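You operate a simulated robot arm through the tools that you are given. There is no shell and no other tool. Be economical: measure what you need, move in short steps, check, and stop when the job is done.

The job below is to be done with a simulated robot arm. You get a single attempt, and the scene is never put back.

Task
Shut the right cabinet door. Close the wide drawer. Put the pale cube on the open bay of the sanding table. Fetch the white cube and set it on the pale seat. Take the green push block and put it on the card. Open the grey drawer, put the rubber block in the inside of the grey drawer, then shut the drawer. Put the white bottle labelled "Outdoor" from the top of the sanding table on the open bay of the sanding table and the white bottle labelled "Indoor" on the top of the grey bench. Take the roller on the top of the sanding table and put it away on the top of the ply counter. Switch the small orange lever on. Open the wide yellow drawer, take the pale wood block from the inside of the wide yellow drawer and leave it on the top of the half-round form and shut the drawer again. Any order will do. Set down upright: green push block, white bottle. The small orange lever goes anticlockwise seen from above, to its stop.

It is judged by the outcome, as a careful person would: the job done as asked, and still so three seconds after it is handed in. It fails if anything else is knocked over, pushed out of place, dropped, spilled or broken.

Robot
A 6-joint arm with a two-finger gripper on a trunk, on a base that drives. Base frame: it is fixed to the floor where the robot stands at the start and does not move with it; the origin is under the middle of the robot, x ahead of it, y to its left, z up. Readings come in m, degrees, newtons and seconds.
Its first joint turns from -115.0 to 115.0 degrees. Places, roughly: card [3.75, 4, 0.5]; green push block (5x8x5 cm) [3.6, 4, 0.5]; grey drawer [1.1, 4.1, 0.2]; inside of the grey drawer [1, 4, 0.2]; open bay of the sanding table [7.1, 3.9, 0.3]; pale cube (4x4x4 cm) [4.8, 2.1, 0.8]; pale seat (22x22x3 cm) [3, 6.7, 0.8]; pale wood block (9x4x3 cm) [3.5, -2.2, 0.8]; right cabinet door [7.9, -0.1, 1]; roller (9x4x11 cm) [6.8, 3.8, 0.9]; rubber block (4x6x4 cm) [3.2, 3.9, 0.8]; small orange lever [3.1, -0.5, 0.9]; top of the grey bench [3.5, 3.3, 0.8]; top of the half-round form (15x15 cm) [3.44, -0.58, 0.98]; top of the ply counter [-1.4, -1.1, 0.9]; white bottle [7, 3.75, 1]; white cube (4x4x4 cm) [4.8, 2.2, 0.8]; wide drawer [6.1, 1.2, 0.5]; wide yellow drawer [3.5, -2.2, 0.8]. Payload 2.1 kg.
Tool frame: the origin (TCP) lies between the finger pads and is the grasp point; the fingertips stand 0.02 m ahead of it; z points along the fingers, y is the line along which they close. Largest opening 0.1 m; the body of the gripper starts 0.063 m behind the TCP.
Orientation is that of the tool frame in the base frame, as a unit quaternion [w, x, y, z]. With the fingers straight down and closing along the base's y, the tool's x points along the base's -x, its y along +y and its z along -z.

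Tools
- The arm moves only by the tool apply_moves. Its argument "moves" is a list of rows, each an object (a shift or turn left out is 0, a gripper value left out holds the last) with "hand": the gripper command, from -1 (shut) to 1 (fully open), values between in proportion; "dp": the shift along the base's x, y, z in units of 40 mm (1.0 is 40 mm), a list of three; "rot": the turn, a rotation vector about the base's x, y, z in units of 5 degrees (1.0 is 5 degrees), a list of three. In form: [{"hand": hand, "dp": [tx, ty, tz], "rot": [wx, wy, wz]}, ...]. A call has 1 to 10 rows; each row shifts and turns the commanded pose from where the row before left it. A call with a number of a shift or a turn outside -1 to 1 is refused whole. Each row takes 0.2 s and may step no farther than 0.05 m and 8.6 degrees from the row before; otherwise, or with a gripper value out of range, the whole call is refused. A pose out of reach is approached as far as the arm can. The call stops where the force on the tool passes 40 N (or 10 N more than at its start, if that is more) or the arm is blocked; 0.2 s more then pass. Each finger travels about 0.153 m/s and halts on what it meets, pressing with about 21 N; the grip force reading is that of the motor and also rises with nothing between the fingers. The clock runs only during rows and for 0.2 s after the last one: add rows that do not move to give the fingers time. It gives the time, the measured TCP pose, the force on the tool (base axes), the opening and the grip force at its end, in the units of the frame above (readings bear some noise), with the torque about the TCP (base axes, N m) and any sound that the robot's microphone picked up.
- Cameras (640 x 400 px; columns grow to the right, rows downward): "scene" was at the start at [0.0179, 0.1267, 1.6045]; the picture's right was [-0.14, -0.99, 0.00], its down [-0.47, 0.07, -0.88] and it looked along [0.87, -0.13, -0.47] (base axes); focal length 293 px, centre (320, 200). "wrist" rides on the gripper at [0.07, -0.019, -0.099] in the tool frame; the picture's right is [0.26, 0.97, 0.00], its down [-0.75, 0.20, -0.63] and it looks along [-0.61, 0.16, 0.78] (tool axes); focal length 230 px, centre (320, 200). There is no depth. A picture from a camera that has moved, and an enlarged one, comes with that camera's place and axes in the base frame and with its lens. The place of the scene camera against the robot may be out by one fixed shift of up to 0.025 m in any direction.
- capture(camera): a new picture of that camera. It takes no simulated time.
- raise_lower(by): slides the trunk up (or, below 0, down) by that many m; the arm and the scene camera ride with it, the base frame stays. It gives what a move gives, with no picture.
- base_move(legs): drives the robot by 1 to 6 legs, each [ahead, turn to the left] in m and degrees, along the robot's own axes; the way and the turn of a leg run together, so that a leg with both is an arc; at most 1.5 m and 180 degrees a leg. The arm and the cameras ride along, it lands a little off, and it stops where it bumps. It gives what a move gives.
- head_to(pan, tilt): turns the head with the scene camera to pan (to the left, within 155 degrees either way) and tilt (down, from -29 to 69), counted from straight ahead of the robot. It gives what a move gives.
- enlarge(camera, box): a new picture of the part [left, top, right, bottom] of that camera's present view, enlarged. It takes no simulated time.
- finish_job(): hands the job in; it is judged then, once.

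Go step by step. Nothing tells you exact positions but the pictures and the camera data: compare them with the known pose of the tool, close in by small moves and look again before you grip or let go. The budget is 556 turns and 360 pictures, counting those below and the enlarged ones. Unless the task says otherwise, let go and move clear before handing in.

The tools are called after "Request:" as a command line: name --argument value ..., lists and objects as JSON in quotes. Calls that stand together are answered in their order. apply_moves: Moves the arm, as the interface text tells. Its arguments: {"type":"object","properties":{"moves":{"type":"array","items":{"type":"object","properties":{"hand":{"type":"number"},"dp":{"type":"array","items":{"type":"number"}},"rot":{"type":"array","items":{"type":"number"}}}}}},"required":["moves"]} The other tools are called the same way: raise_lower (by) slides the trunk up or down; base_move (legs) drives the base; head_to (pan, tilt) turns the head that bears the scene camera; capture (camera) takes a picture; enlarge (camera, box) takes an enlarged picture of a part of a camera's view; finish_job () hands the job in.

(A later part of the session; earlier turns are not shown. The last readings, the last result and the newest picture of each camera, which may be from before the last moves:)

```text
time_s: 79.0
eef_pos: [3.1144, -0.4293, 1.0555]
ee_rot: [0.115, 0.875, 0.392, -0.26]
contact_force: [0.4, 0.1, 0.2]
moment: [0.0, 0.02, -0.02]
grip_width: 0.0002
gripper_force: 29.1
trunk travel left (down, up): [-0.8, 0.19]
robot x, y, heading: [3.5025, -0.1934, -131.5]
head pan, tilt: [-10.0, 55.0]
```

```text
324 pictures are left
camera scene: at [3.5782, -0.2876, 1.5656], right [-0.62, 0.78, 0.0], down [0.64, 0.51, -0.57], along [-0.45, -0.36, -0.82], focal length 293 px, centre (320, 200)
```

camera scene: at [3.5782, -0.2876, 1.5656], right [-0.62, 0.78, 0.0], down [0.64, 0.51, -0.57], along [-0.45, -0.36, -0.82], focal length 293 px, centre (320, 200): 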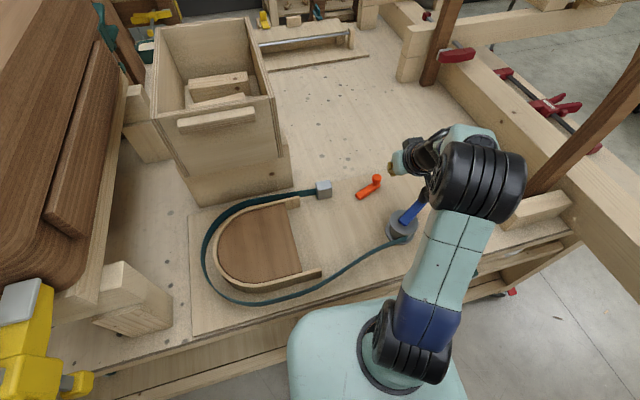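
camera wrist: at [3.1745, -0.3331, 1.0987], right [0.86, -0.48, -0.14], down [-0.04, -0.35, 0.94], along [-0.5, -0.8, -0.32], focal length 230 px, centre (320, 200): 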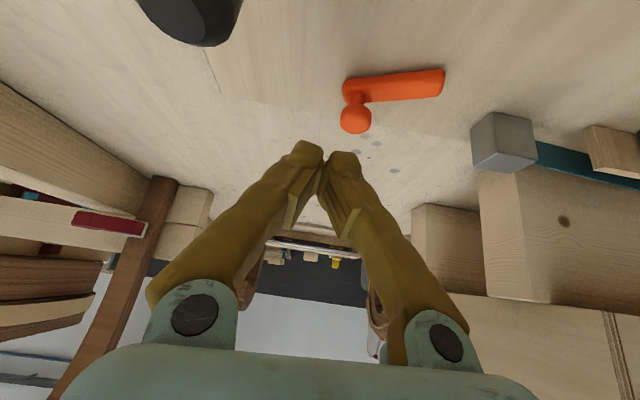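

The crank looks unmoved and the lever is part-way. I'll roll the tool 90° about its own axis so the camera is to the left.

Request:
apply_moves --moves '[{"rot": [-0.4, -0.46, -0.97]}, {"rot": [-0.4, -0.46, -0.97]}, {"rot": [-0.4, -0.46, -0.97]}, {"rot": [-0.4, -0.46, -0.97]}, {"rot": [-0.4, -0.46, -0.97]}, {"rot": [-0.4, -0.46, -0.97]}, {"rot": [-0.4, -0.46, -0.97]}, {"rot": [-0.4, -0.46, -0.97]}]'

Request:
apply_moves --moves '[{"rot": [-0.4, -0.46, -0.97]}, {"rot": [-0.4, -0.46, -0.97]}, {"rot": [-0.4, -0.46, -0.97]}, {"rot": [-0.4, -0.46, -0.97]}, {"rot": [-0.4, -0.46, -0.97]}, {"rot": [-0.4, -0.46, -0.97]}, {"rot": [-0.4, -0.46, -0.97]}, {}]'

Request:
capture --camera "wrist"

Request:
capture --camera "scene"

```text
time_s: 80.8
eef_pos: [3.1166, -0.4331, 1.0549]
ee_rot: [0.202, 0.96, 0.019, -0.194]
contact_force: [-0.8, 0.1, 0.6]
moment: [-0.02, -0.02, -0.02]
grip_width: 0.0
gripper_force: 29.4
trunk travel left (down, up): [-0.8, 0.19]
robot x, y, heading: [3.5024, -0.1962, -131.5]
head pan, tilt: [-10.0, 55.0]
```

```text
time_s: 82.6
eef_pos: [3.1155, -0.4332, 1.0547]
ee_rot: [0.251, 0.909, -0.312, -0.111]
contact_force: [-0.2, -0.5, -0.1]
moment: [-0.01, 0.0, -0.02]
grip_width: 0.0
gripper_force: 29.3
trunk travel left (down, up): [-0.8, 0.19]
robot x, y, heading: [3.5038, -0.1957, -131.5]
head pan, tilt: [-10.0, 55.0]
```

```text
323 pictures are left
camera wrist: at [3.2147, -0.4248, 1.1255], right [-0.29, -0.82, 0.5], down [-0.46, 0.57, 0.67], along [-0.84, -0.03, -0.55], focal length 230 px, centre (320, 200)
```

wrist: 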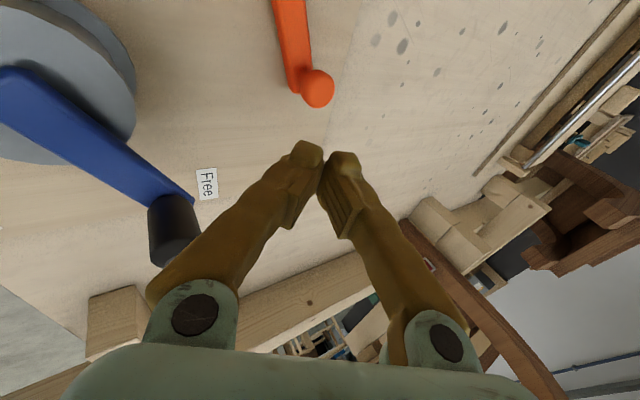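

```text
322 pictures are left
camera scene: at [3.5783, -0.2876, 1.5656], right [-0.62, 0.78, 0.0], down [0.64, 0.51, -0.57], along [-0.45, -0.36, -0.82], focal length 293 px, centre (320, 200)
```

scene: 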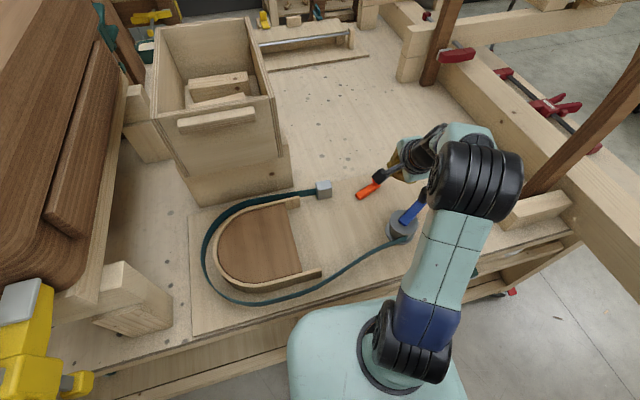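

Camera now sits left and high, clear of the crank. I'll lower straight down beside the knob.

Request:
apply_moves --moves '[{"dp": [0, 0, -0.9]}, {"dp": [0, 0, -0.9]}, {"dp": [0, 0, -0.8]}, {}]'

Request:
capture --camera "wrist"

Request:
enlarge --camera "scene" --box '[300, 120, 460, 240]'

```text
time_s: 83.6
eef_pos: [3.1145, -0.4333, 0.9513]
ee_rot: [0.251, 0.91, -0.31, -0.112]
contact_force: [1.8, -2.6, 10.1]
moment: [-0.06, -0.1, -0.02]
grip_width: 0.0
gripper_force: 29.9
trunk travel left (down, up): [-0.8, 0.19]
robot x, y, heading: [3.5023, -0.1967, -131.3]
head pan, tilt: [-10.0, 55.0]
```

```text
321 pictures are left
camera wrist: at [3.2143, -0.426, 1.022], right [-0.29, -0.82, 0.5], down [-0.46, 0.57, 0.68], along [-0.84, -0.03, -0.55], focal length 230 px, centre (320, 200)
```

wrist: 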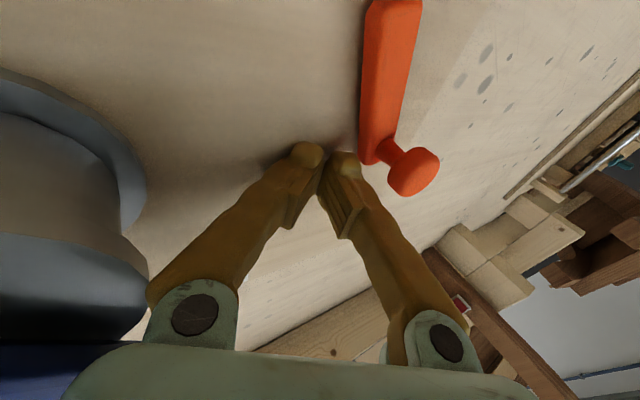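

```text
3.33 times, centred on (380, 180) of scene
camera zoom: at [3.5807, -0.2872, 1.5656], right [-0.62, 0.78, 0.0], down [0.64, 0.51, -0.57], along [-0.45, -0.36, -0.82], focal length 977 px, centre (120, 267)
```

zoom: 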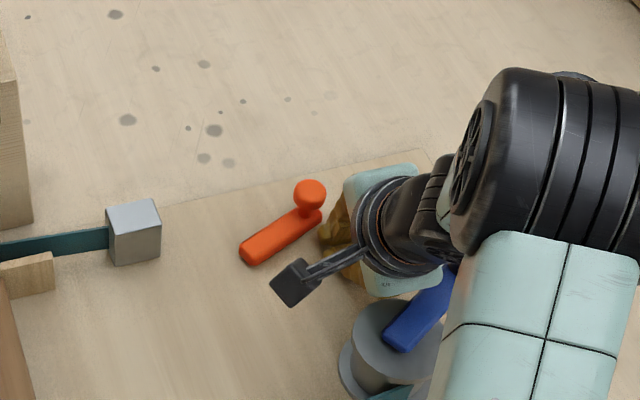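

The fingertips are touching the plywood right beside the lever. I'll raise 8 mm and push the knob along its arc.

Request:
apply_moves --moves '[{"dp": [0, 0, 0.22]}, {"dp": [-0.22, -0.7, 0]}, {"dp": [-0.08, -0.38, 0]}, {"dp": [-0.07, -0.37, 0]}, {"dp": [0.1, -0.37, 0]}, {"dp": [0.1, -0.38, 0]}]'

Request:
capture --camera "wrist"

Request:
enlarge --camera "scene" --box '[300, 120, 460, 240]'

```text
time_s: 84.7
eef_pos: [3.0928, -0.4758, 0.9618]
ee_rot: [0.253, 0.907, -0.317, -0.113]
contact_force: [-6.5, 32.4, 5.5]
moment: [0.56, -0.38, 0.03]
grip_width: 0.0
gripper_force: 29.8
trunk travel left (down, up): [-0.8, 0.19]
robot x, y, heading: [3.5036, -0.1927, -132.2]
head pan, tilt: [-10.0, 55.0]
stopped in row 5: the force on the tool passed its limit at 49 N (the readings are from after the stop); the commanded pose is now the measured one
```

```text
319 pictures are left
camera wrist: at [3.192, -0.4692, 1.0326], right [-0.3, -0.81, 0.5], down [-0.45, 0.58, 0.67], along [-0.84, -0.03, -0.54], focal length 230 px, centre (320, 200)
```

wrist: 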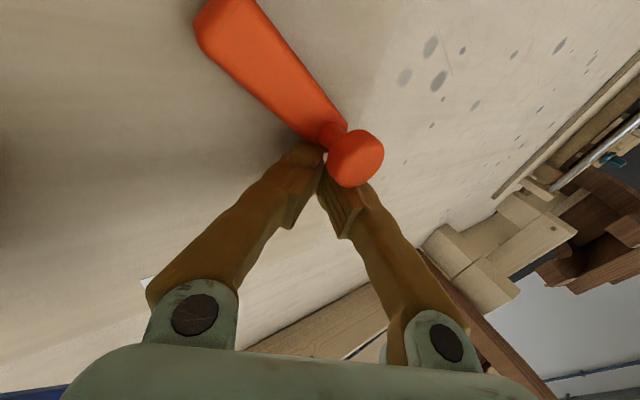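

```text
3.33 times, centred on (380, 180) of scene
camera zoom: at [3.5574, -0.2569, 1.5699], right [-0.61, 0.79, -0.02], down [0.66, 0.49, -0.58], along [-0.44, -0.37, -0.82], focal length 977 px, centre (120, 267)
```

zoom: 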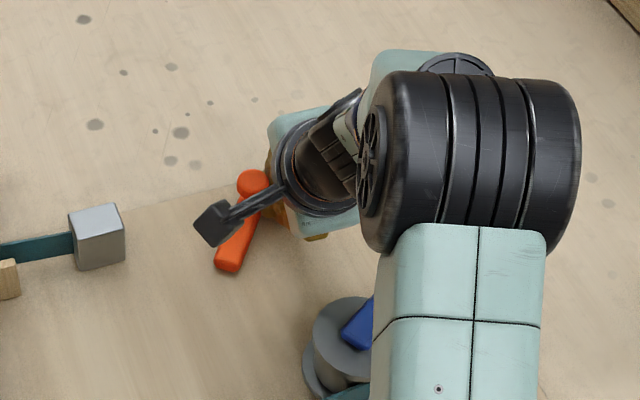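

The lever turned further, now about 45° total. I'll continue with small steps to see whether it's friction or the stop.

Request:
apply_moves --moves '[{"dp": [0.08, -0.25, 0]}, {"dp": [0.08, -0.25, 0]}, {}]'

Request:
capture --camera "wrist"

```text
time_s: 85.0
eef_pos: [3.0932, -0.4766, 0.9631]
ee_rot: [0.256, 0.905, -0.318, -0.12]
contact_force: [-12.6, 24.6, 15.3]
moment: [0.25, -0.3, -0.13]
grip_width: 0.0058
gripper_force: 29.5
trunk travel left (down, up): [-0.8, 0.19]
robot x, y, heading: [3.5028, -0.1957, -132.9]
head pan, tilt: [-10.0, 55.0]
stopped in row 1: the force on the tool passed its limit at 49 N (the readings are from after the stop); the commanded pose is now the measured one
```

```text
317 pictures are left
camera wrist: at [3.1935, -0.47, 1.032], right [-0.3, -0.81, 0.5], down [-0.44, 0.59, 0.68], along [-0.85, -0.02, -0.53], focal length 230 px, centre (320, 200)
```

wrist: 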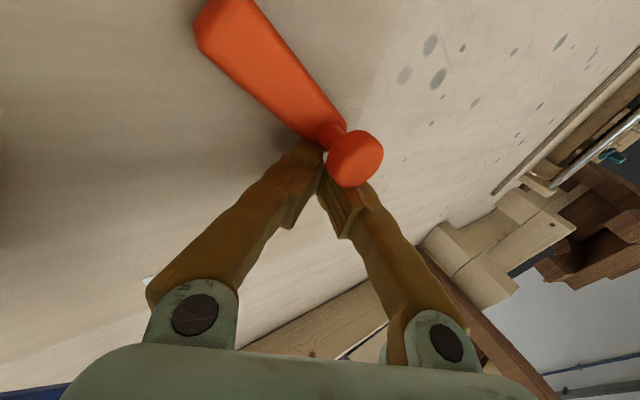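

It doesn't move further at ~49 N, likely its stop. I'll back off and look at it freely.

Request:
apply_moves --moves '[{"dp": [0.1, 0.5, 0.1]}, {"dp": [0.1, 0.5, 0.5]}, {}]'

Request:
capture --camera "wrist"

Request:
enlarge --camera "scene" --box '[300, 120, 460, 240]'

```text
time_s: 86.0
eef_pos: [3.1191, -0.4636, 0.9862]
ee_rot: [0.243, 0.91, -0.309, -0.129]
contact_force: [-0.7, 0.2, -0.3]
moment: [0.01, 0.0, 0.05]
grip_width: 0.0
gripper_force: 29.4
trunk travel left (down, up): [-0.8, 0.19]
robot x, y, heading: [3.5035, -0.1901, -132.2]
head pan, tilt: [-10.0, 55.0]
stopped in row 3: the arm was blocked; the commanded pose is now the measured one
```

```text
316 pictures are left
camera wrist: at [3.2207, -0.4586, 1.0541], right [-0.29, -0.83, 0.48], down [-0.44, 0.56, 0.7], along [-0.85, -0.01, -0.52], focal length 230 px, centre (320, 200)
```

wrist: 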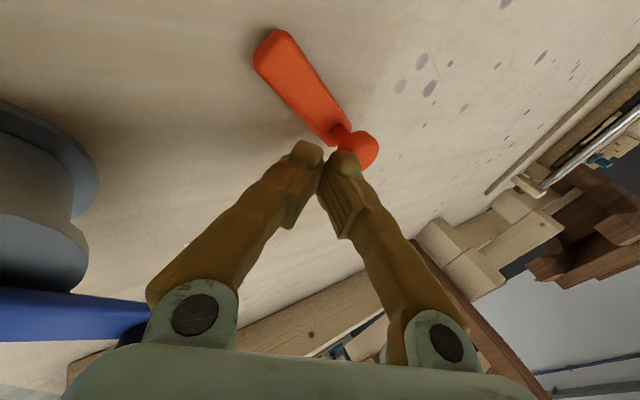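

```text
3.33 times, centred on (380, 180) of scene
camera zoom: at [3.6076, -0.3211, 1.5635], right [-0.61, 0.79, 0.03], down [0.64, 0.51, -0.57], along [-0.47, -0.33, -0.82], focal length 977 px, centre (120, 267)
```

zoom: 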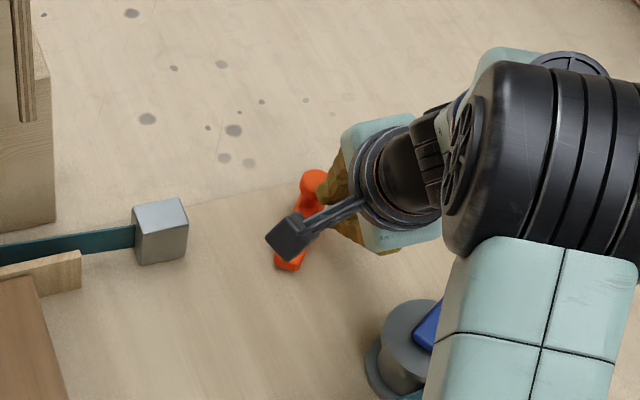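

Backing up may have met the crank handle. I'll go straight up instead.

Request:
apply_moves --moves '[{"dp": [-0.1, -0.1, 0.8]}, {"dp": [0, 0, 0.9]}, {"dp": [0, 0, 0.9]}, {}]'

Request:
capture --camera "wrist"

Request:
capture --camera "scene"

```text
time_s: 87.0
eef_pos: [3.1063, -0.4559, 1.0872]
ee_rot: [0.246, 0.909, -0.312, -0.123]
contact_force: [-0.4, -0.1, -0.4]
moment: [0.0, 0.02, 0.0]
grip_width: 0.0003
gripper_force: 29.0
trunk travel left (down, up): [-0.8, 0.19]
robot x, y, heading: [3.5023, -0.1977, -132.3]
head pan, tilt: [-10.0, 55.0]
```

```text
314 pictures are left
camera wrist: at [3.2076, -0.4504, 1.1565], right [-0.29, -0.82, 0.49], down [-0.44, 0.57, 0.69], along [-0.85, -0.02, -0.53], focal length 230 px, centre (320, 200)
```

wrist: 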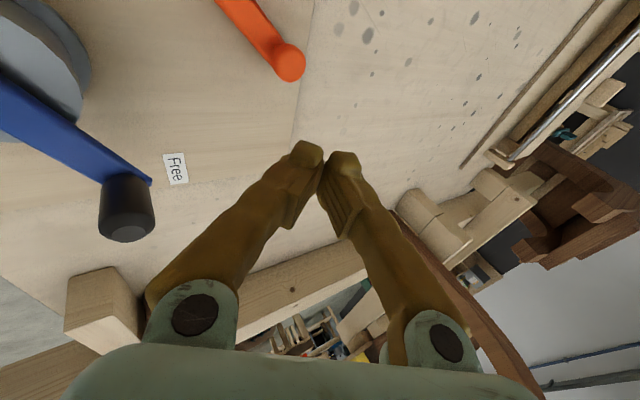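

```text
313 pictures are left
camera scene: at [3.5772, -0.2884, 1.5655], right [-0.61, 0.79, 0.0], down [0.65, 0.5, -0.57], along [-0.45, -0.35, -0.82], focal length 293 px, centre (320, 200)
```

scene: 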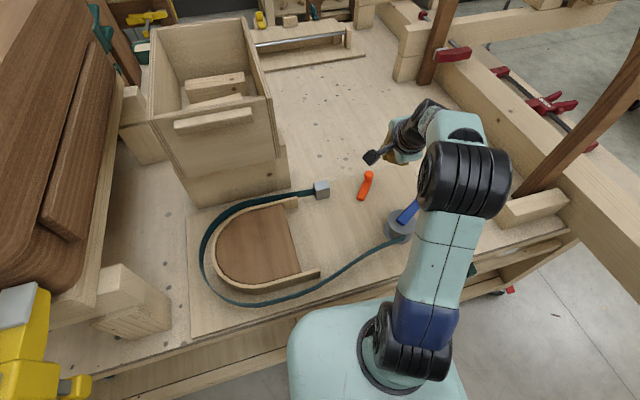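

Lever now at ~195° versus ~147° originally. I'll do one more verification push against the knob head, to be sure it's at the stop.

Request:
apply_moves --moves '[{"dp": [-0.15, 0, -0.9]}, {"dp": [0, 0, -0.9]}, {"dp": [0, 0, -0.9]}, {"dp": [0, 0, -0.2]}]'

Request:
apply_moves --moves '[{"dp": [0, -0.3, 0]}, {"dp": [0.05, -0.2, 0]}, {"dp": [0.05, -0.2, 0]}, {"dp": [0.05, -0.2, 0]}, {"dp": [0.05, -0.2, 0]}, {"dp": [0.05, -0.2, 0]}]'

Request:
capture --camera "wrist"

```text
time_s: 88.0
eef_pos: [3.1025, -0.4592, 0.973]
ee_rot: [0.246, 0.909, -0.312, -0.126]
contact_force: [-0.3, -0.7, -0.5]
moment: [0.0, 0.0, 0.02]
grip_width: 0.0
gripper_force: 29.9
trunk travel left (down, up): [-0.8, 0.19]
robot x, y, heading: [3.5039, -0.1898, -132.5]
head pan, tilt: [-10.0, 55.0]
```

```text
time_s: 88.7
eef_pos: [3.1, -0.4666, 0.9705]
ee_rot: [0.243, 0.908, -0.319, -0.124]
contact_force: [-9.9, 28.4, -7.7]
moment: [0.19, -0.03, -0.13]
grip_width: 0.0
gripper_force: 29.8
trunk travel left (down, up): [-0.8, 0.19]
robot x, y, heading: [3.505, -0.1885, -132.8]
head pan, tilt: [-10.0, 55.0]
stopped in row 3: the force on the tool passed its limit at 44 N (the readings are from after the stop); the commanded pose is now the measured one
```

```text
312 pictures are left
camera wrist: at [3.2007, -0.4625, 1.0387], right [-0.3, -0.82, 0.48], down [-0.44, 0.57, 0.69], along [-0.85, 0.0, -0.53], focal length 230 px, centre (320, 200)
```

wrist: 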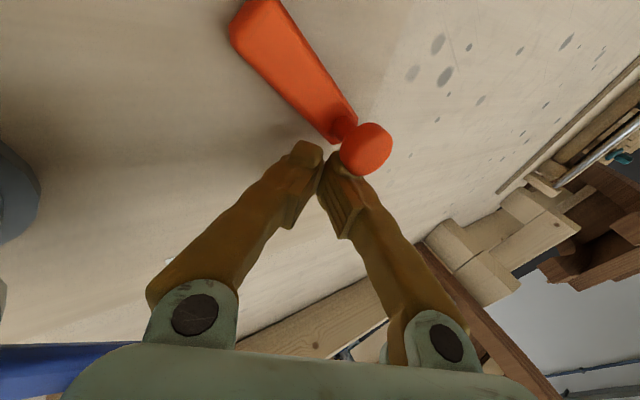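

The lever is firm at its stop. I'll lift away, restore the tool to pointing down, and back the base out.

Request:
apply_moves --moves '[{"dp": [0, 0.1, 0.9]}, {"dp": [0, 0, 0.9]}, {"dp": [0, 0, 0.9]}, {"dp": [0, 0, 0.9]}, {"rot": [0.97, -0.865, 0]}, {"rot": [0.97, -0.865, 0]}, {"rot": [0.97, -0.865, 0]}, {"rot": [0.97, -0.865, 0]}, {"rot": [0.97, -0.865, 0]}]'

Request:
base_move --legs '[[-0.3, 0]]'

Request:
capture --camera "scene"

```text
time_s: 88.9
eef_pos: [3.099, -0.4688, 0.9682]
ee_rot: [0.236, 0.908, -0.322, -0.125]
contact_force: [-17.0, 17.5, -16.4]
moment: [0.39, -0.12, -0.07]
grip_width: 0.0
gripper_force: 29.6
trunk travel left (down, up): [-0.8, 0.19]
robot x, y, heading: [3.5062, -0.1912, -133.5]
head pan, tilt: [-10.0, 55.0]
stopped in row 1: the force on the tool passed its limit at 61 N (the readings are from after the stop); the commanded pose is now the measured one
```

```text
time_s: 90.1
eef_pos: [3.1512, -0.4205, 0.967]
ee_rot: [0.24, 0.909, -0.316, -0.131]
contact_force: [-0.2, 0.0, -0.6]
moment: [-0.06, 0.0, 0.03]
grip_width: 0.0001
gripper_force: 29.6
trunk travel left (down, up): [-0.8, 0.19]
robot x, y, heading: [3.5548, -0.1305, -132.8]
head pan, tilt: [-10.0, 55.0]
stopped in leg 1: the force on the tool passed its limit at 72 N (the readings are from after the stop); the commanded pose is now the measured one
```

```text
311 pictures are left
camera scene: at [3.6282, -0.2356, 1.5646], right [-0.6, 0.8, 0.0], down [0.66, 0.5, -0.57], along [-0.45, -0.34, -0.82], focal length 293 px, centre (320, 200)
```

scene: 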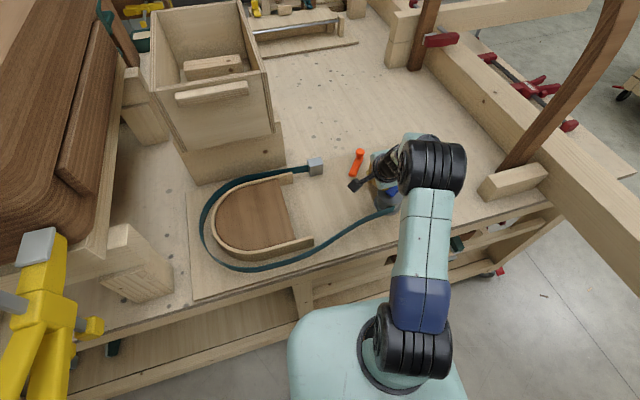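

The upward move was stopped by the knob's head and the backing-up then touched the crank. I'll now lift straight up in small steps.

Request:
apply_moves --moves '[{"dp": [-0.1, -0.1, 0.4]}, {"dp": [0, 0, 0.8]}, {"dp": [0, 0, 0.9]}, {"dp": [0, 0, 0.9]}, {}]'

Request:
capture --camera "scene"

Request:
capture --camera "wrist"

```text
time_s: 91.3
eef_pos: [3.1523, -0.4237, 1.092]
ee_rot: [0.246, 0.907, -0.316, -0.133]
contact_force: [-0.1, 0.6, -0.1]
moment: [0.0, -0.03, -0.01]
grip_width: 0.0
gripper_force: 29.9
trunk travel left (down, up): [-0.8, 0.19]
robot x, y, heading: [3.5627, -0.1305, -132.7]
head pan, tilt: [-10.0, 55.0]
```

```text
310 pictures are left
camera scene: at [3.6343, -0.2258, 1.5656], right [-0.6, 0.8, 0.0], down [0.65, 0.49, -0.57], along [-0.46, -0.35, -0.82], focal length 293 px, centre (320, 200)
```

scene: 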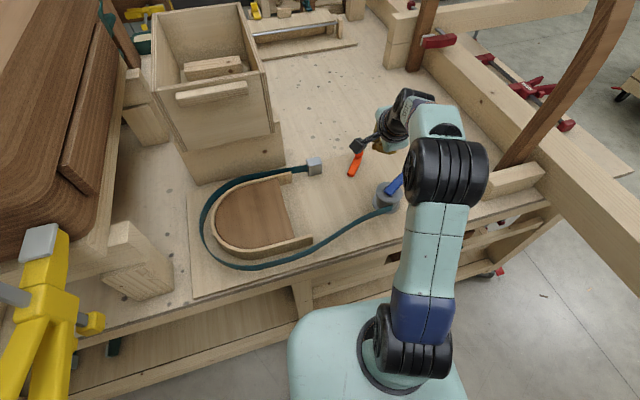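

```text
309 pictures are left
camera wrist: at [3.254, -0.4198, 1.1588], right [-0.29, -0.82, 0.49], down [-0.42, 0.57, 0.7], along [-0.86, 0.0, -0.52], focal length 230 px, centre (320, 200)
```

wrist: 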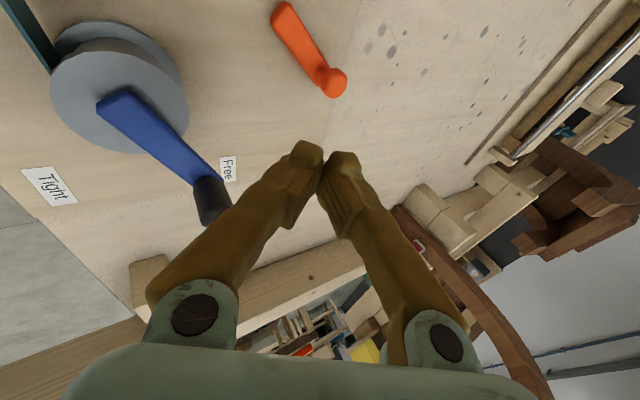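

All looks in order: crank at "Free" as before, lever turned. I'll untilt the tool then back out.

Request:
apply_moves --moves '[{"dp": [0.3, 0.3, 0.5], "rot": [0.97, -0.865, 0]}, {"dp": [0.3, 0.3, 0.5], "rot": [0.97, -0.865, 0]}, {"rot": [0.97, -0.865, 0]}, {"rot": [0.97, -0.865, 0]}, {"rot": [0.97, -0.865, 0]}]'

```text
time_s: 92.5
eef_pos: [3.1951, -0.3833, 1.1243]
ee_rot: [-0.005, 0.946, -0.322, -0.028]
contact_force: [0.1, 0.2, -0.4]
moment: [0.03, -0.01, 0.0]
grip_width: 0.0
gripper_force: 29.6
out of reach, approached as far as the arm can: row 5
trunk travel left (down, up): [-0.8, 0.19]
robot x, y, heading: [3.5641, -0.1301, -132.8]
head pan, tilt: [-10.0, 55.0]
```

Let me look across the table toward the wide yellow drawer's rough location before driving.

Request:
head_to --pan 41 --tilt 22

Request:
capture --camera "scene"

```text
time_s: 93.7
eef_pos: [3.1931, -0.3858, 1.1245]
ee_rot: [-0.004, 0.947, -0.32, -0.029]
contact_force: [-0.4, 0.7, -0.6]
moment: [0.01, -0.01, -0.03]
grip_width: 0.0
gripper_force: 29.8
trunk travel left (down, up): [-0.8, 0.19]
robot x, y, heading: [3.5611, -0.1295, -132.7]
head pan, tilt: [41.0, 22.0]
```

```text
308 pictures are left
camera scene: at [3.6898, -0.2748, 1.6144], right [-1.0, 0.03, 0.0], down [0.01, 0.38, -0.93], along [-0.03, -0.93, -0.38], focal length 293 px, centre (320, 200)
```

scene: 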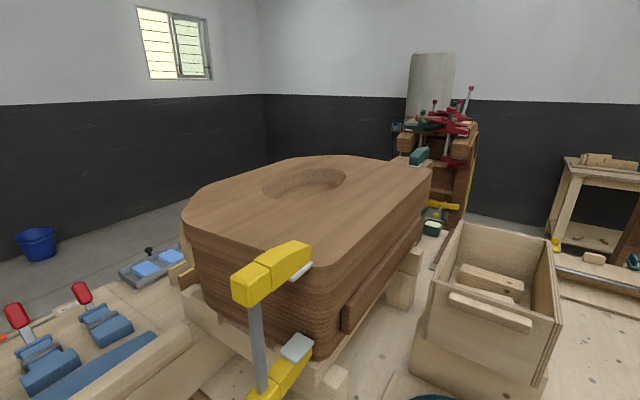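

The drawer isn't visible from here; it must be on the table's far (right) side. I'll back out of the gap and look round the far end.

Request:
base_move --legs '[[-0.5, 0], [-0.5, 0]]'

Request:
head_to --pan 75 --tilt 25

Request:
capture --camera "scene"

```text
time_s: 99.2
eef_pos: [3.8789, 0.3507, 1.1254]
ee_rot: [-0.005, 0.945, -0.325, -0.029]
contact_force: [0.4, 0.3, 0.1]
moment: [0.0, -0.01, 0.01]
grip_width: 0.0
gripper_force: 29.5
trunk travel left (down, up): [-0.8, 0.19]
robot x, y, heading: [4.2479, 0.604, -133.6]
head pan, tilt: [41.0, 22.0]
```

```text
time_s: 100.2
eef_pos: [3.8794, 0.3512, 1.1248]
ee_rot: [-0.005, 0.945, -0.326, -0.028]
contact_force: [0.4, 0.9, -0.4]
moment: [-0.03, 0.01, 0.01]
grip_width: 0.0
gripper_force: 29.3
trunk travel left (down, up): [-0.8, 0.19]
robot x, y, heading: [4.2499, 0.6024, -133.6]
head pan, tilt: [75.0, 25.0]
```

```text
307 pictures are left
camera scene: at [4.4291, 0.4717, 1.6096], right [-0.85, -0.52, 0.0], down [-0.22, 0.36, -0.91], along [0.47, -0.77, -0.42], focal length 293 px, centre (320, 200)
```

scene: 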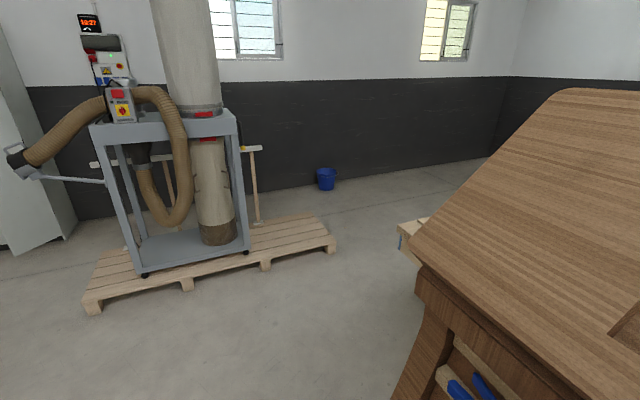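

The route past the far end (between the pallet and house arch) looks about 1.1 m wide. I'll drive to its mouth.

Request:
base_move --legs '[[0, 105.5], [1.0, 0], [0, -68]]'

Request:
head_to --pan -15 --tilt 28

Request:
capture --camera "scene"

```text
time_s: 103.0
eef_pos: [4.2196, 0.1628, 1.1253]
ee_rot: [0.002, 0.992, 0.122, -0.03]
contact_force: [-5.0, 9.0, -1.8]
moment: [-1.01, -0.67, -0.11]
grip_width: 0.0002
gripper_force: 29.4
trunk travel left (down, up): [-0.8, 0.19]
robot x, y, heading: [4.2473, 0.6035, -81.2]
head pan, tilt: [75.0, 25.0]
stopped in leg 1: the force on the tool passed its limit at 57 N (the readings are from after the stop); the commanded pose is now the measured one
```

```text
time_s: 104.7
eef_pos: [4.2218, 0.162, 1.1248]
ee_rot: [0.002, 0.992, 0.123, -0.029]
contact_force: [-3.9, 11.8, -6.2]
moment: [-1.11, -0.46, -0.09]
grip_width: 0.0
gripper_force: 29.4
trunk travel left (down, up): [-0.8, 0.19]
robot x, y, heading: [4.2522, 0.6055, -81.2]
head pan, tilt: [-15.0, 28.0]
```

```text
306 pictures are left
camera scene: at [4.3546, 0.599, 1.605], right [-0.99, 0.1, 0.0], down [0.05, 0.46, -0.88], along [-0.09, -0.88, -0.47], focal length 293 px, centre (320, 200)
```

scene: 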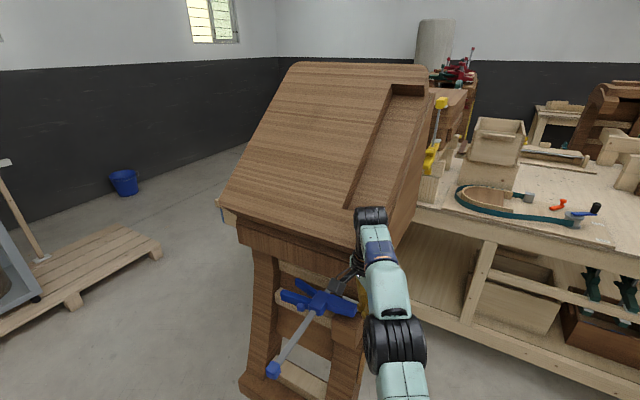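

The arm brushed the house arch while turning. I'll turn back slightly, back away, and fold the arm in before driving on.

Request:
base_move --legs '[[0, -12]]'

Request:
capture --camera "scene"

```text
time_s: 105.8
eef_pos: [4.1291, 0.1747, 1.1233]
ee_rot: [-0.002, 0.999, 0.018, -0.03]
contact_force: [-0.3, 0.0, 0.8]
moment: [-0.02, -0.04, 0.01]
grip_width: 0.0003
gripper_force: 29.1
trunk travel left (down, up): [-0.8, 0.19]
robot x, y, heading: [4.2534, 0.6069, -93.1]
head pan, tilt: [-15.0, 28.0]
```

```text
305 pictures are left
camera scene: at [4.3527, 0.5694, 1.6048], right [-0.95, 0.31, 0.0], down [0.14, 0.45, -0.88], along [-0.27, -0.84, -0.47], focal length 293 px, centre (320, 200)
```

scene: 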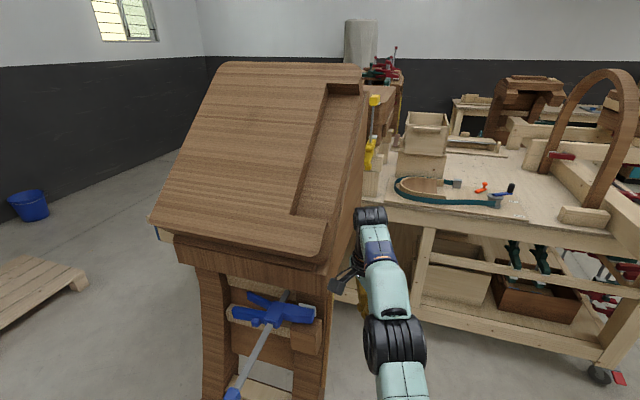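

Nothing displaced. Folding the arm in and yawing the camera back toward the robot.

Request:
apply_moves --moves '[{"dp": [0, 0.9, 0.5], "rot": [0, 0, 1]}, {"dp": [0, 0.9, 0.5], "rot": [0, 0, 1]}, {"dp": [0, 0.9, 0.5], "rot": [0, 0, 1]}, {"dp": [0, 0.9, 0.5], "rot": [0, 0, 1]}, {"rot": [0, 0, 1]}, {"rot": [0, 0, 1]}, {"rot": [0, 0, 1]}, {"rot": [0, 0, 1]}, {"rot": [0, 0, 1]}, {"rot": [0, 0, 1]}]'

Request:
apply_moves --moves '[{"dp": [0, 0.4, 0.3], "rot": [0, 0, 1]}, {"rot": [0, 0, 1]}, {"rot": [0, 0, 1]}, {"rot": [0, 0, 1]}, {"rot": [0, 0, 1]}, {"rot": [0, 0, 1]}, {"rot": [0, 0, 1]}, {"rot": [0, 0, 1]}]'

Request:
base_move --legs '[[-0.3, 0], [0, 65], [1.0, 0]]'

Request:
head_to --pan -50 --tilt 28

Request:
capture --camera "scene"

```text
time_s: 108.0
eef_pos: [4.1304, 0.3182, 1.2023]
ee_rot: [0.012, 0.898, 0.44, -0.028]
contact_force: [-0.7, 0.3, 0.4]
moment: [0.01, -0.02, -0.03]
grip_width: 0.0001
gripper_force: 29.6
trunk travel left (down, up): [-0.8, 0.19]
robot x, y, heading: [4.2508, 0.6028, -92.9]
head pan, tilt: [-15.0, 28.0]
```

```text
time_s: 109.8
eef_pos: [4.1291, 0.3336, 1.2152]
ee_rot: [0.02, 0.693, 0.72, -0.022]
contact_force: [-0.3, -0.5, -0.8]
moment: [0.02, 0.0, 0.01]
grip_width: 0.0
gripper_force: 29.5
trunk travel left (down, up): [-0.8, 0.19]
robot x, y, heading: [4.2511, 0.6028, -93.1]
head pan, tilt: [-15.0, 28.0]
```

```text
time_s: 119.5
eef_pos: [5.3241, 0.2144, 1.2152]
ee_rot: [0.029, 0.204, 0.978, -0.009]
contact_force: [-0.4, 1.0, -0.4]
moment: [0.0, 0.01, 0.04]
grip_width: 0.0002
gripper_force: 29.8
trunk travel left (down, up): [-0.8, 0.19]
robot x, y, heading: [5.1349, 0.4406, -28.5]
head pan, tilt: [-15.0, 28.0]
```

```text
time_s: 120.5
eef_pos: [5.3253, 0.2139, 1.2146]
ee_rot: [0.029, 0.204, 0.978, -0.008]
contact_force: [1.1, -0.6, 0.4]
moment: [0.0, -0.01, 0.0]
grip_width: 0.0
gripper_force: 29.3
trunk travel left (down, up): [-0.8, 0.19]
robot x, y, heading: [5.1327, 0.4394, -28.4]
head pan, tilt: [-50.0, 28.0]
```

```text
304 pictures are left
camera scene: at [5.1545, 0.5018, 1.6048], right [-0.98, -0.2, 0.0], down [-0.09, 0.46, -0.88], along [0.18, -0.87, -0.47], focal length 293 px, centre (320, 200)
```

scene: 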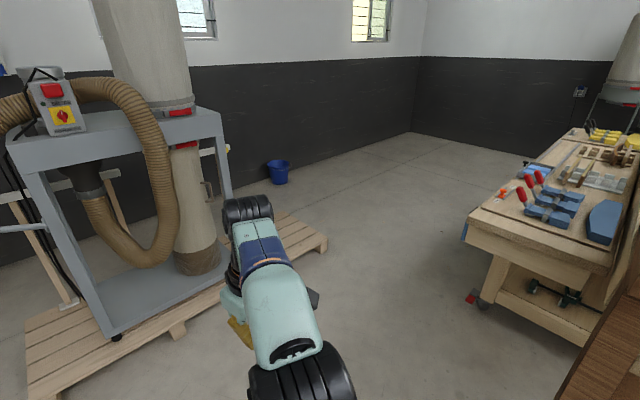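

The far end of this table is longer than I thought; the drawer is probably in that end face. Zooming in.

Request:
enlarge --camera "scene" --box '[440, 100, 640, 325]'

```text
1.78 times, centred on (540, 212) of scene
camera zoom: at [5.1545, 0.5018, 1.6048], right [-0.98, -0.2, 0.0], down [-0.09, 0.46, -0.88], along [0.18, -0.87, -0.47], focal length 521 px, centre (-71, 178)
```

zoom: 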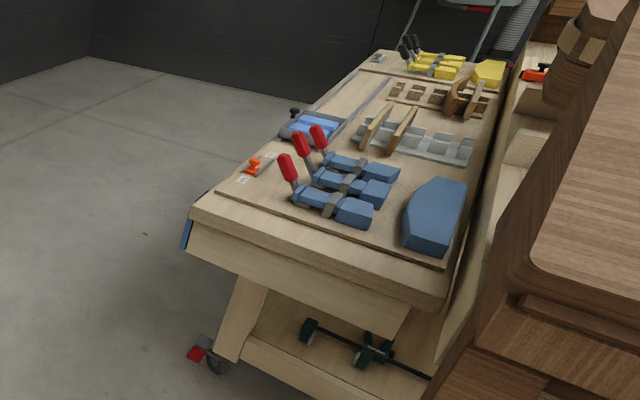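

There's a blue strip on this end face – possibly colour-coded drawer pulls. I'll drive along between the pallet and the table end for a frontal look.

Request:
base_move --legs '[[0, -65], [1.4, 0]]'

Request:
head_to --pan -55 --tilt 28

Request:
capture --camera "scene"

```text
time_s: 130.3
eef_pos: [4.9315, -1.2221, 1.2139]
ee_rot: [0.019, 0.699, 0.715, -0.022]
contact_force: [0.0, 1.0, 1.4]
moment: [-0.02, -0.02, 0.0]
grip_width: 0.0
gripper_force: 29.6
trunk travel left (down, up): [-0.8, 0.19]
robot x, y, heading: [5.0573, -0.9533, -93.6]
head pan, tilt: [-50.0, 28.0]
```

```text
time_s: 130.9
eef_pos: [4.931, -1.2222, 1.2144]
ee_rot: [0.019, 0.699, 0.714, -0.024]
contact_force: [-0.2, 0.0, 0.3]
moment: [0.0, -0.01, -0.02]
grip_width: 0.0
gripper_force: 29.5
trunk travel left (down, up): [-0.8, 0.19]
robot x, y, heading: [5.0519, -0.9572, -93.6]
head pan, tilt: [-55.0, 28.0]
```

```text
302 pictures are left
camera scene: at [5.1085, -0.9522, 1.6048], right [-0.52, 0.85, 0.0], down [0.4, 0.24, -0.88], along [-0.75, -0.46, -0.47], focal length 293 px, centre (320, 200)
```

scene: 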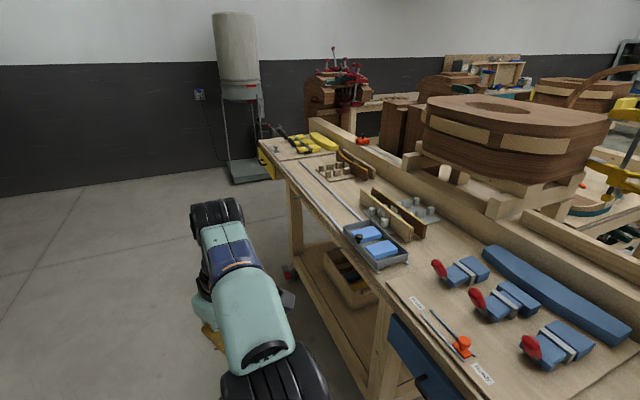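

Yes: a blue drawer near and a yellow drawer at the far end of this side. I'll zoom then drive to face the yellow one.

Request:
enlarge --camera "scene" --box '[220, 110, 400, 222]'

Request:
enlarge --camera "scene" --box '[380, 270, 540, 400]'

```text
3.56 times, centred on (310, 166) of scene
camera zoom: at [5.1085, -0.9522, 1.6048], right [-0.52, 0.85, 0.0], down [0.4, 0.24, -0.88], along [-0.75, -0.46, -0.47], focal length 1042 px, centre (356, 321)
```

zoom: 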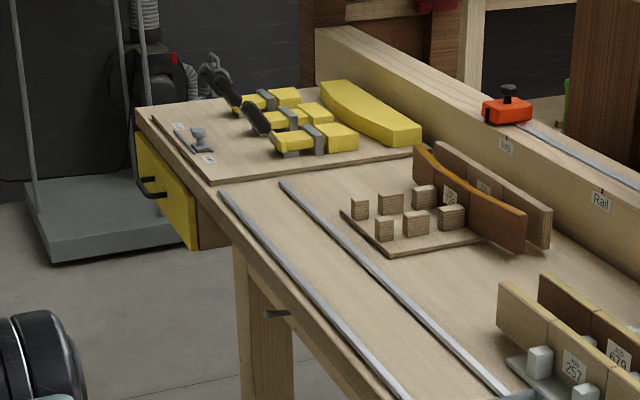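

```text
3.08 times, centred on (460, 335) of scene
camera zoom: at [5.1085, -0.9522, 1.6048], right [-0.52, 0.85, 0.0], down [0.4, 0.24, -0.88], along [-0.75, -0.46, -0.47], focal length 902 px, centre (-111, -215)
```

zoom: 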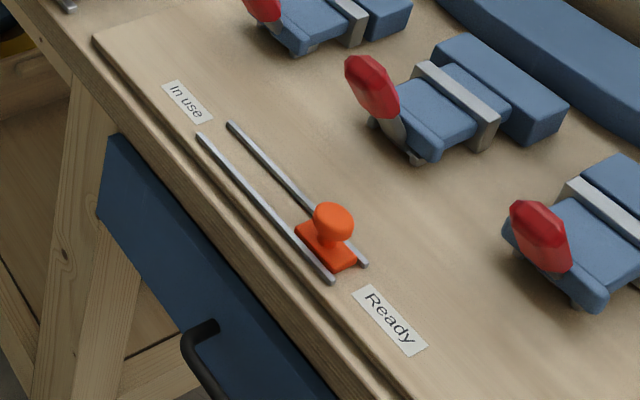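

The yellow drawer has a black bar handle. I'll drive to about 0.75 m in front of it and face it.

Request:
base_move --legs '[[0, -21.5], [1.05, 0], [1.0, 0], [0, -99.5]]'

Request:
head_to --pan 0 --tilt 38

Request:
capture --camera "scene"

```text
time_s: 146.5
eef_pos: [4.065, -2.5448, 1.2156]
ee_rot: [-0.011, 0.959, -0.281, -0.028]
contact_force: [0.1, -0.4, -0.3]
moment: [0.03, 0.02, 0.0]
grip_width: 0.0
gripper_force: 29.6
trunk travel left (down, up): [-0.8, 0.19]
robot x, y, heading: [4.2136, -2.7988, 142.2]
head pan, tilt: [-55.0, 28.0]
```

```text
time_s: 147.7
eef_pos: [4.0658, -2.5453, 1.2151]
ee_rot: [-0.01, 0.959, -0.282, -0.028]
contact_force: [-0.8, 0.1, 0.6]
moment: [-0.03, 0.03, -0.01]
grip_width: 0.0
gripper_force: 29.4
trunk travel left (down, up): [-0.8, 0.19]
robot x, y, heading: [4.2194, -2.7934, 142.1]
head pan, tilt: [0.0, 38.0]
```

```text
299 pictures are left
camera scene: at [4.0979, -2.8921, 1.5893], right [0.61, 0.79, 0.0], down [0.49, -0.38, -0.79], along [-0.62, 0.48, -0.62], focal length 293 px, centre (320, 200)
```

scene: 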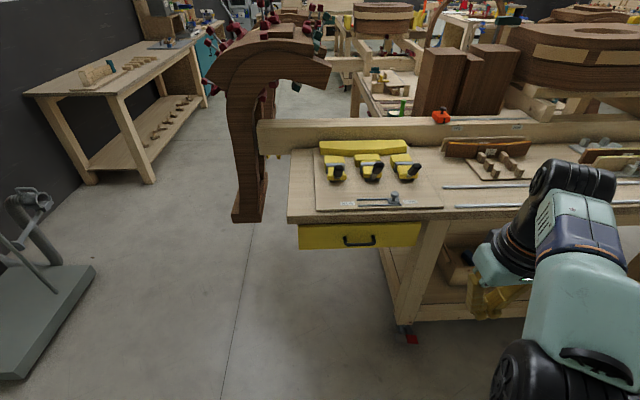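

Handle at about (3.59,-2.31,0.8). I'll align with it, lower the trunk, and swing the tool to point forward with fingers closing vertically.

Request:
base_move --legs '[[0, 3], [0.1, 0]]'

Request:
raise_lower --by -0.35

Request:
apply_moves --moves '[{"hand": 1, "dp": [-0.4, 0.29, 0], "rot": [0.685, 0.985, 0]}, {"dp": [-0.4, 0.29, 0], "rot": [0.685, 0.985, 0]}, {"dp": [-0.4, 0.29, 0], "rot": [0.685, 0.985, 0]}, {"dp": [-0.4, 0.29, 0], "rot": [0.685, 0.985, 0]}, {"dp": [-0.4, 0.29, 0], "rot": [0.685, 0.985, 0]}, {"dp": [-0.4, 0.29, 0], "rot": [0.685, 0.985, 0]}, {"dp": [-0.4, 0.29, 0], "rot": [0.685, 0.985, 0]}, {"dp": [-0.4, 0.29, 0], "rot": [0.685, 0.985, 0]}]'

Request:
apply_moves --moves '[{"rot": [0.685, 0.985, 0]}, {"rot": [0.685, 0.985, 0]}, {"rot": [0.685, 0.985, 0]}, {"rot": [0.685, 0.985, 0]}, {"rot": [0.685, 0.985, 0]}, {"rot": [0.685, 0.985, 0]}, {"rot": [0.685, 0.985, 0]}]'

Request:
capture --camera "scene"

Request:
capture --camera "wrist"

```text
time_s: 149.3
eef_pos: [3.977, -2.5031, 1.2187]
ee_rot: [-0.012, 0.966, -0.256, -0.033]
contact_force: [0.2, 0.1, -0.1]
moment: [0.03, 0.01, 0.02]
grip_width: 0.0
gripper_force: 29.1
trunk travel left (down, up): [-0.8, 0.19]
robot x, y, heading: [4.1339, -2.7424, 145.3]
head pan, tilt: [0.0, 38.0]
```

```text
time_s: 152.7
eef_pos: [3.9686, -2.4963, 0.8651]
ee_rot: [-0.01, 0.966, -0.256, -0.028]
contact_force: [-0.5, -0.4, -0.5]
moment: [-0.01, -0.02, 0.0]
grip_width: 0.0001
gripper_force: 29.9
trunk travel left (down, up): [-0.45, 0.54]
robot x, y, heading: [4.1341, -2.7429, 145.3]
head pan, tilt: [0.0, 38.0]
```

```text
time_s: 154.5
eef_pos: [3.8386, -2.4019, 0.865]
ee_rot: [-0.15, 0.87, -0.231, -0.408]
contact_force: [0.6, 0.2, 0.6]
moment: [-0.02, 0.02, 0.01]
grip_width: 0.1001
gripper_force: 0.0
trunk travel left (down, up): [-0.45, 0.54]
robot x, y, heading: [4.1347, -2.7436, 145.2]
head pan, tilt: [0.0, 38.0]
```

```text
time_s: 156.1
eef_pos: [3.8419, -2.4039, 0.8657]
ee_rot: [0.251, -0.663, 0.175, 0.684]
contact_force: [-0.7, -0.3, 0.2]
moment: [-0.02, 0.03, 0.0]
grip_width: 0.1
gripper_force: 0.0
trunk travel left (down, up): [-0.45, 0.54]
robot x, y, heading: [4.1321, -2.7359, 145.4]
head pan, tilt: [0.0, 38.0]
```

```text
298 pictures are left
camera scene: at [4.0201, -2.8401, 1.2393], right [0.57, 0.82, 0.0], down [0.51, -0.35, -0.79], along [-0.65, 0.45, -0.62], focal length 293 px, centre (320, 200)
```

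scene: 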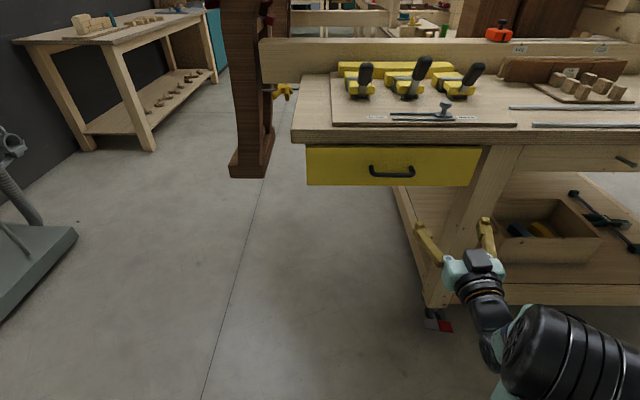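

```text
297 pictures are left
camera wrist: at [3.9342, -2.4364, 0.7919], right [-0.55, -0.76, -0.35], down [0.4, -0.61, 0.69], along [-0.73, 0.24, 0.64], focal length 230 px, centre (320, 200)
```

wrist: 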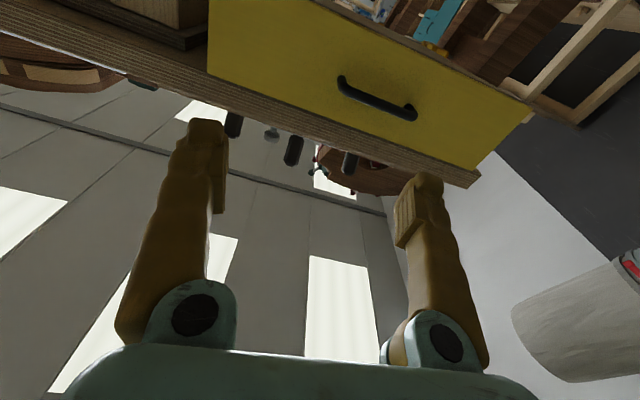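

The tool now points forward. Handle triangulates to about (3.60,-2.334,0.855). I'll roll the gripper 90° so it closes vertically.

Request:
apply_moves --moves '[{"rot": [-0.985, 0.685, 0]}, {"rot": [-0.985, 0.685, 0]}, {"rot": [-0.985, 0.685, 0]}, {"rot": [-0.985, 0.685, 0]}, {"rot": [-0.985, 0.685, 0]}, {"rot": [-0.985, 0.685, 0]}, {"rot": [-0.985, 0.685, 0]}, {"rot": [-0.985, 0.685, 0]}]'

Request:
apply_moves --moves '[{"rot": [-0.985, 0.685, 0]}, {"rot": [-0.985, 0.685, 0]}, {"rot": [-0.985, 0.685, 0]}, {"rot": [-0.985, 0.685, 0]}, {"rot": [-0.985, 0.685, 0]}, {"rot": [-0.985, 0.685, 0]}, {"rot": [-0.985, 0.685, 0]}]'

Request:
capture --camera "wrist"

Request:
capture --camera "scene"

```text
time_s: 157.9
eef_pos: [3.8416, -2.4039, 0.8651]
ee_rot: [-0.034, -0.53, 0.447, 0.72]
contact_force: [-0.5, 0.3, 0.1]
moment: [0.01, -0.01, -0.02]
grip_width: 0.1
gripper_force: 0.0
trunk travel left (down, up): [-0.45, 0.54]
robot x, y, heading: [4.1349, -2.7385, 145.5]
head pan, tilt: [0.0, 38.0]
```

```text
time_s: 159.5
eef_pos: [3.8414, -2.4036, 0.8653]
ee_rot: [-0.28, -0.336, 0.621, 0.65]
contact_force: [-0.4, -0.3, 0.6]
moment: [0.01, 0.0, -0.01]
grip_width: 0.1
gripper_force: 0.0
trunk travel left (down, up): [-0.45, 0.54]
robot x, y, heading: [4.1334, -2.738, 145.3]
head pan, tilt: [0.0, 38.0]
```

```text
296 pictures are left
camera wrist: at [3.877, -2.5178, 0.84], right [-0.21, -0.27, 0.94], down [0.95, 0.18, 0.27], along [-0.24, 0.95, 0.22], focal length 230 px, centre (320, 200)
```

wrist: 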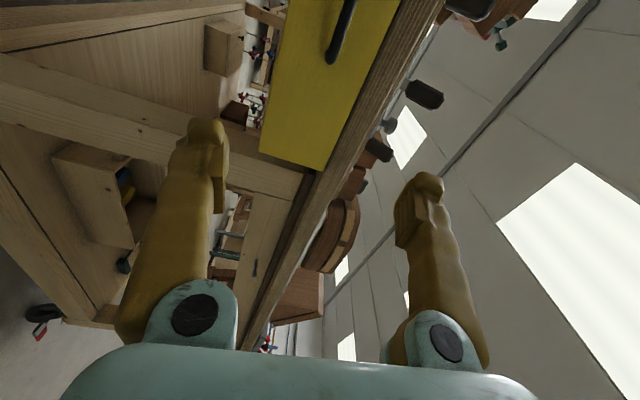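

```text
295 pictures are left
camera scene: at [4.0202, -2.8404, 1.2392], right [0.57, 0.82, 0.0], down [0.51, -0.35, -0.79], along [-0.65, 0.45, -0.62], focal length 293 px, centre (320, 200)
```

scene: 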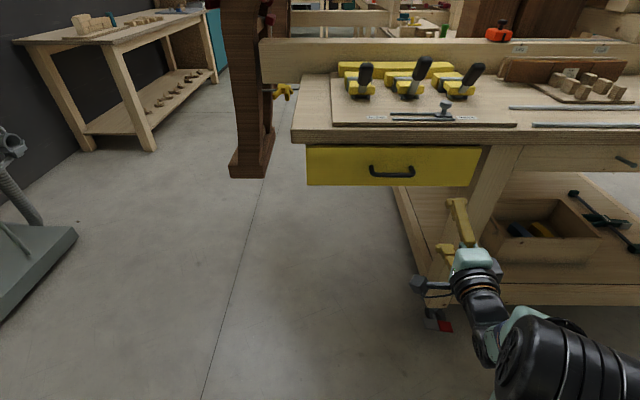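

The gripper closes vertically now, aiming near-horizontal. I'll shift left in line with the handle, then roll the base forward a bit and check.

Request:
apply_moves --moves '[{"dp": [-0.54, -0.78, 0], "rot": [0, 0, 0.6]}, {"dp": [-0.54, -0.78, -0.1]}, {}]'

Request:
base_move --legs '[[0.17, 0]]'

Request:
capture --camera "wrist"

Request:
head_to --pan -15 --tilt 48

Request:
capture --camera "scene"

```text
time_s: 160.3
eef_pos: [3.7922, -2.45, 0.8642]
ee_rot: [-0.298, -0.356, 0.611, 0.641]
contact_force: [-0.6, 0.5, -0.3]
moment: [0.02, 0.0, 0.02]
grip_width: 0.0998
gripper_force: 0.0
out of reach, approached as far as the arm can: row 2
trunk travel left (down, up): [-0.45, 0.54]
robot x, y, heading: [4.1337, -2.742, 145.1]
head pan, tilt: [0.0, 38.0]
```

```text
time_s: 161.8
eef_pos: [3.6528, -2.3553, 0.8632]
ee_rot: [-0.299, -0.356, 0.611, 0.641]
contact_force: [-0.9, 0.6, 0.3]
moment: [0.03, 0.02, -0.01]
grip_width: 0.0998
gripper_force: 0.0
trunk travel left (down, up): [-0.45, 0.54]
robot x, y, heading: [3.9962, -2.6426, 145.9]
head pan, tilt: [0.0, 38.0]
```

```text
294 pictures are left
camera wrist: at [3.6959, -2.468, 0.8385], right [-0.2, -0.28, 0.94], down [0.93, 0.24, 0.27], along [-0.3, 0.93, 0.22], focal length 230 px, centre (320, 200)
```

wrist: 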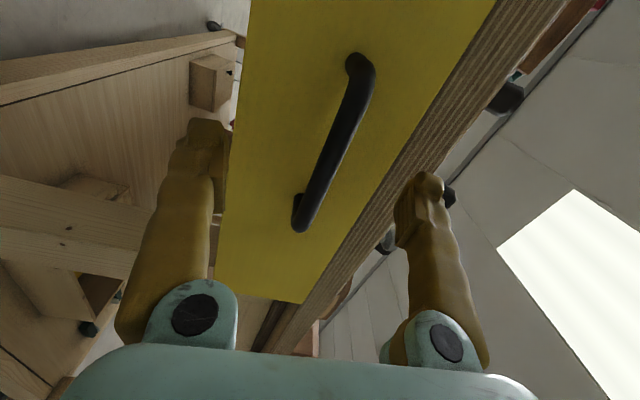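

```text
time_s: 162.5
eef_pos: [3.6533, -2.3561, 0.864]
ee_rot: [-0.299, -0.357, 0.611, 0.641]
contact_force: [0.0, -0.3, 0.1]
moment: [-0.02, -0.01, 0.01]
grip_width: 0.0998
gripper_force: 0.1
trunk travel left (down, up): [-0.45, 0.54]
robot x, y, heading: [3.9972, -2.6484, 145.8]
head pan, tilt: [-15.0, 48.0]
```

```text
293 pictures are left
camera scene: at [3.9028, -2.735, 1.2248], right [0.76, 0.65, 0.0], down [0.48, -0.56, -0.67], along [-0.44, 0.51, -0.74], focal length 293 px, centre (320, 200)
```

scene: 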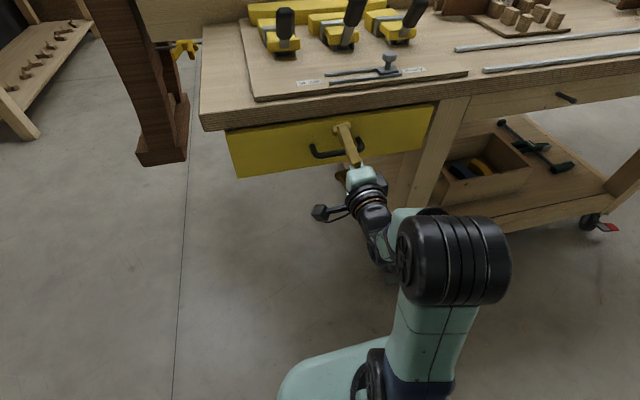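

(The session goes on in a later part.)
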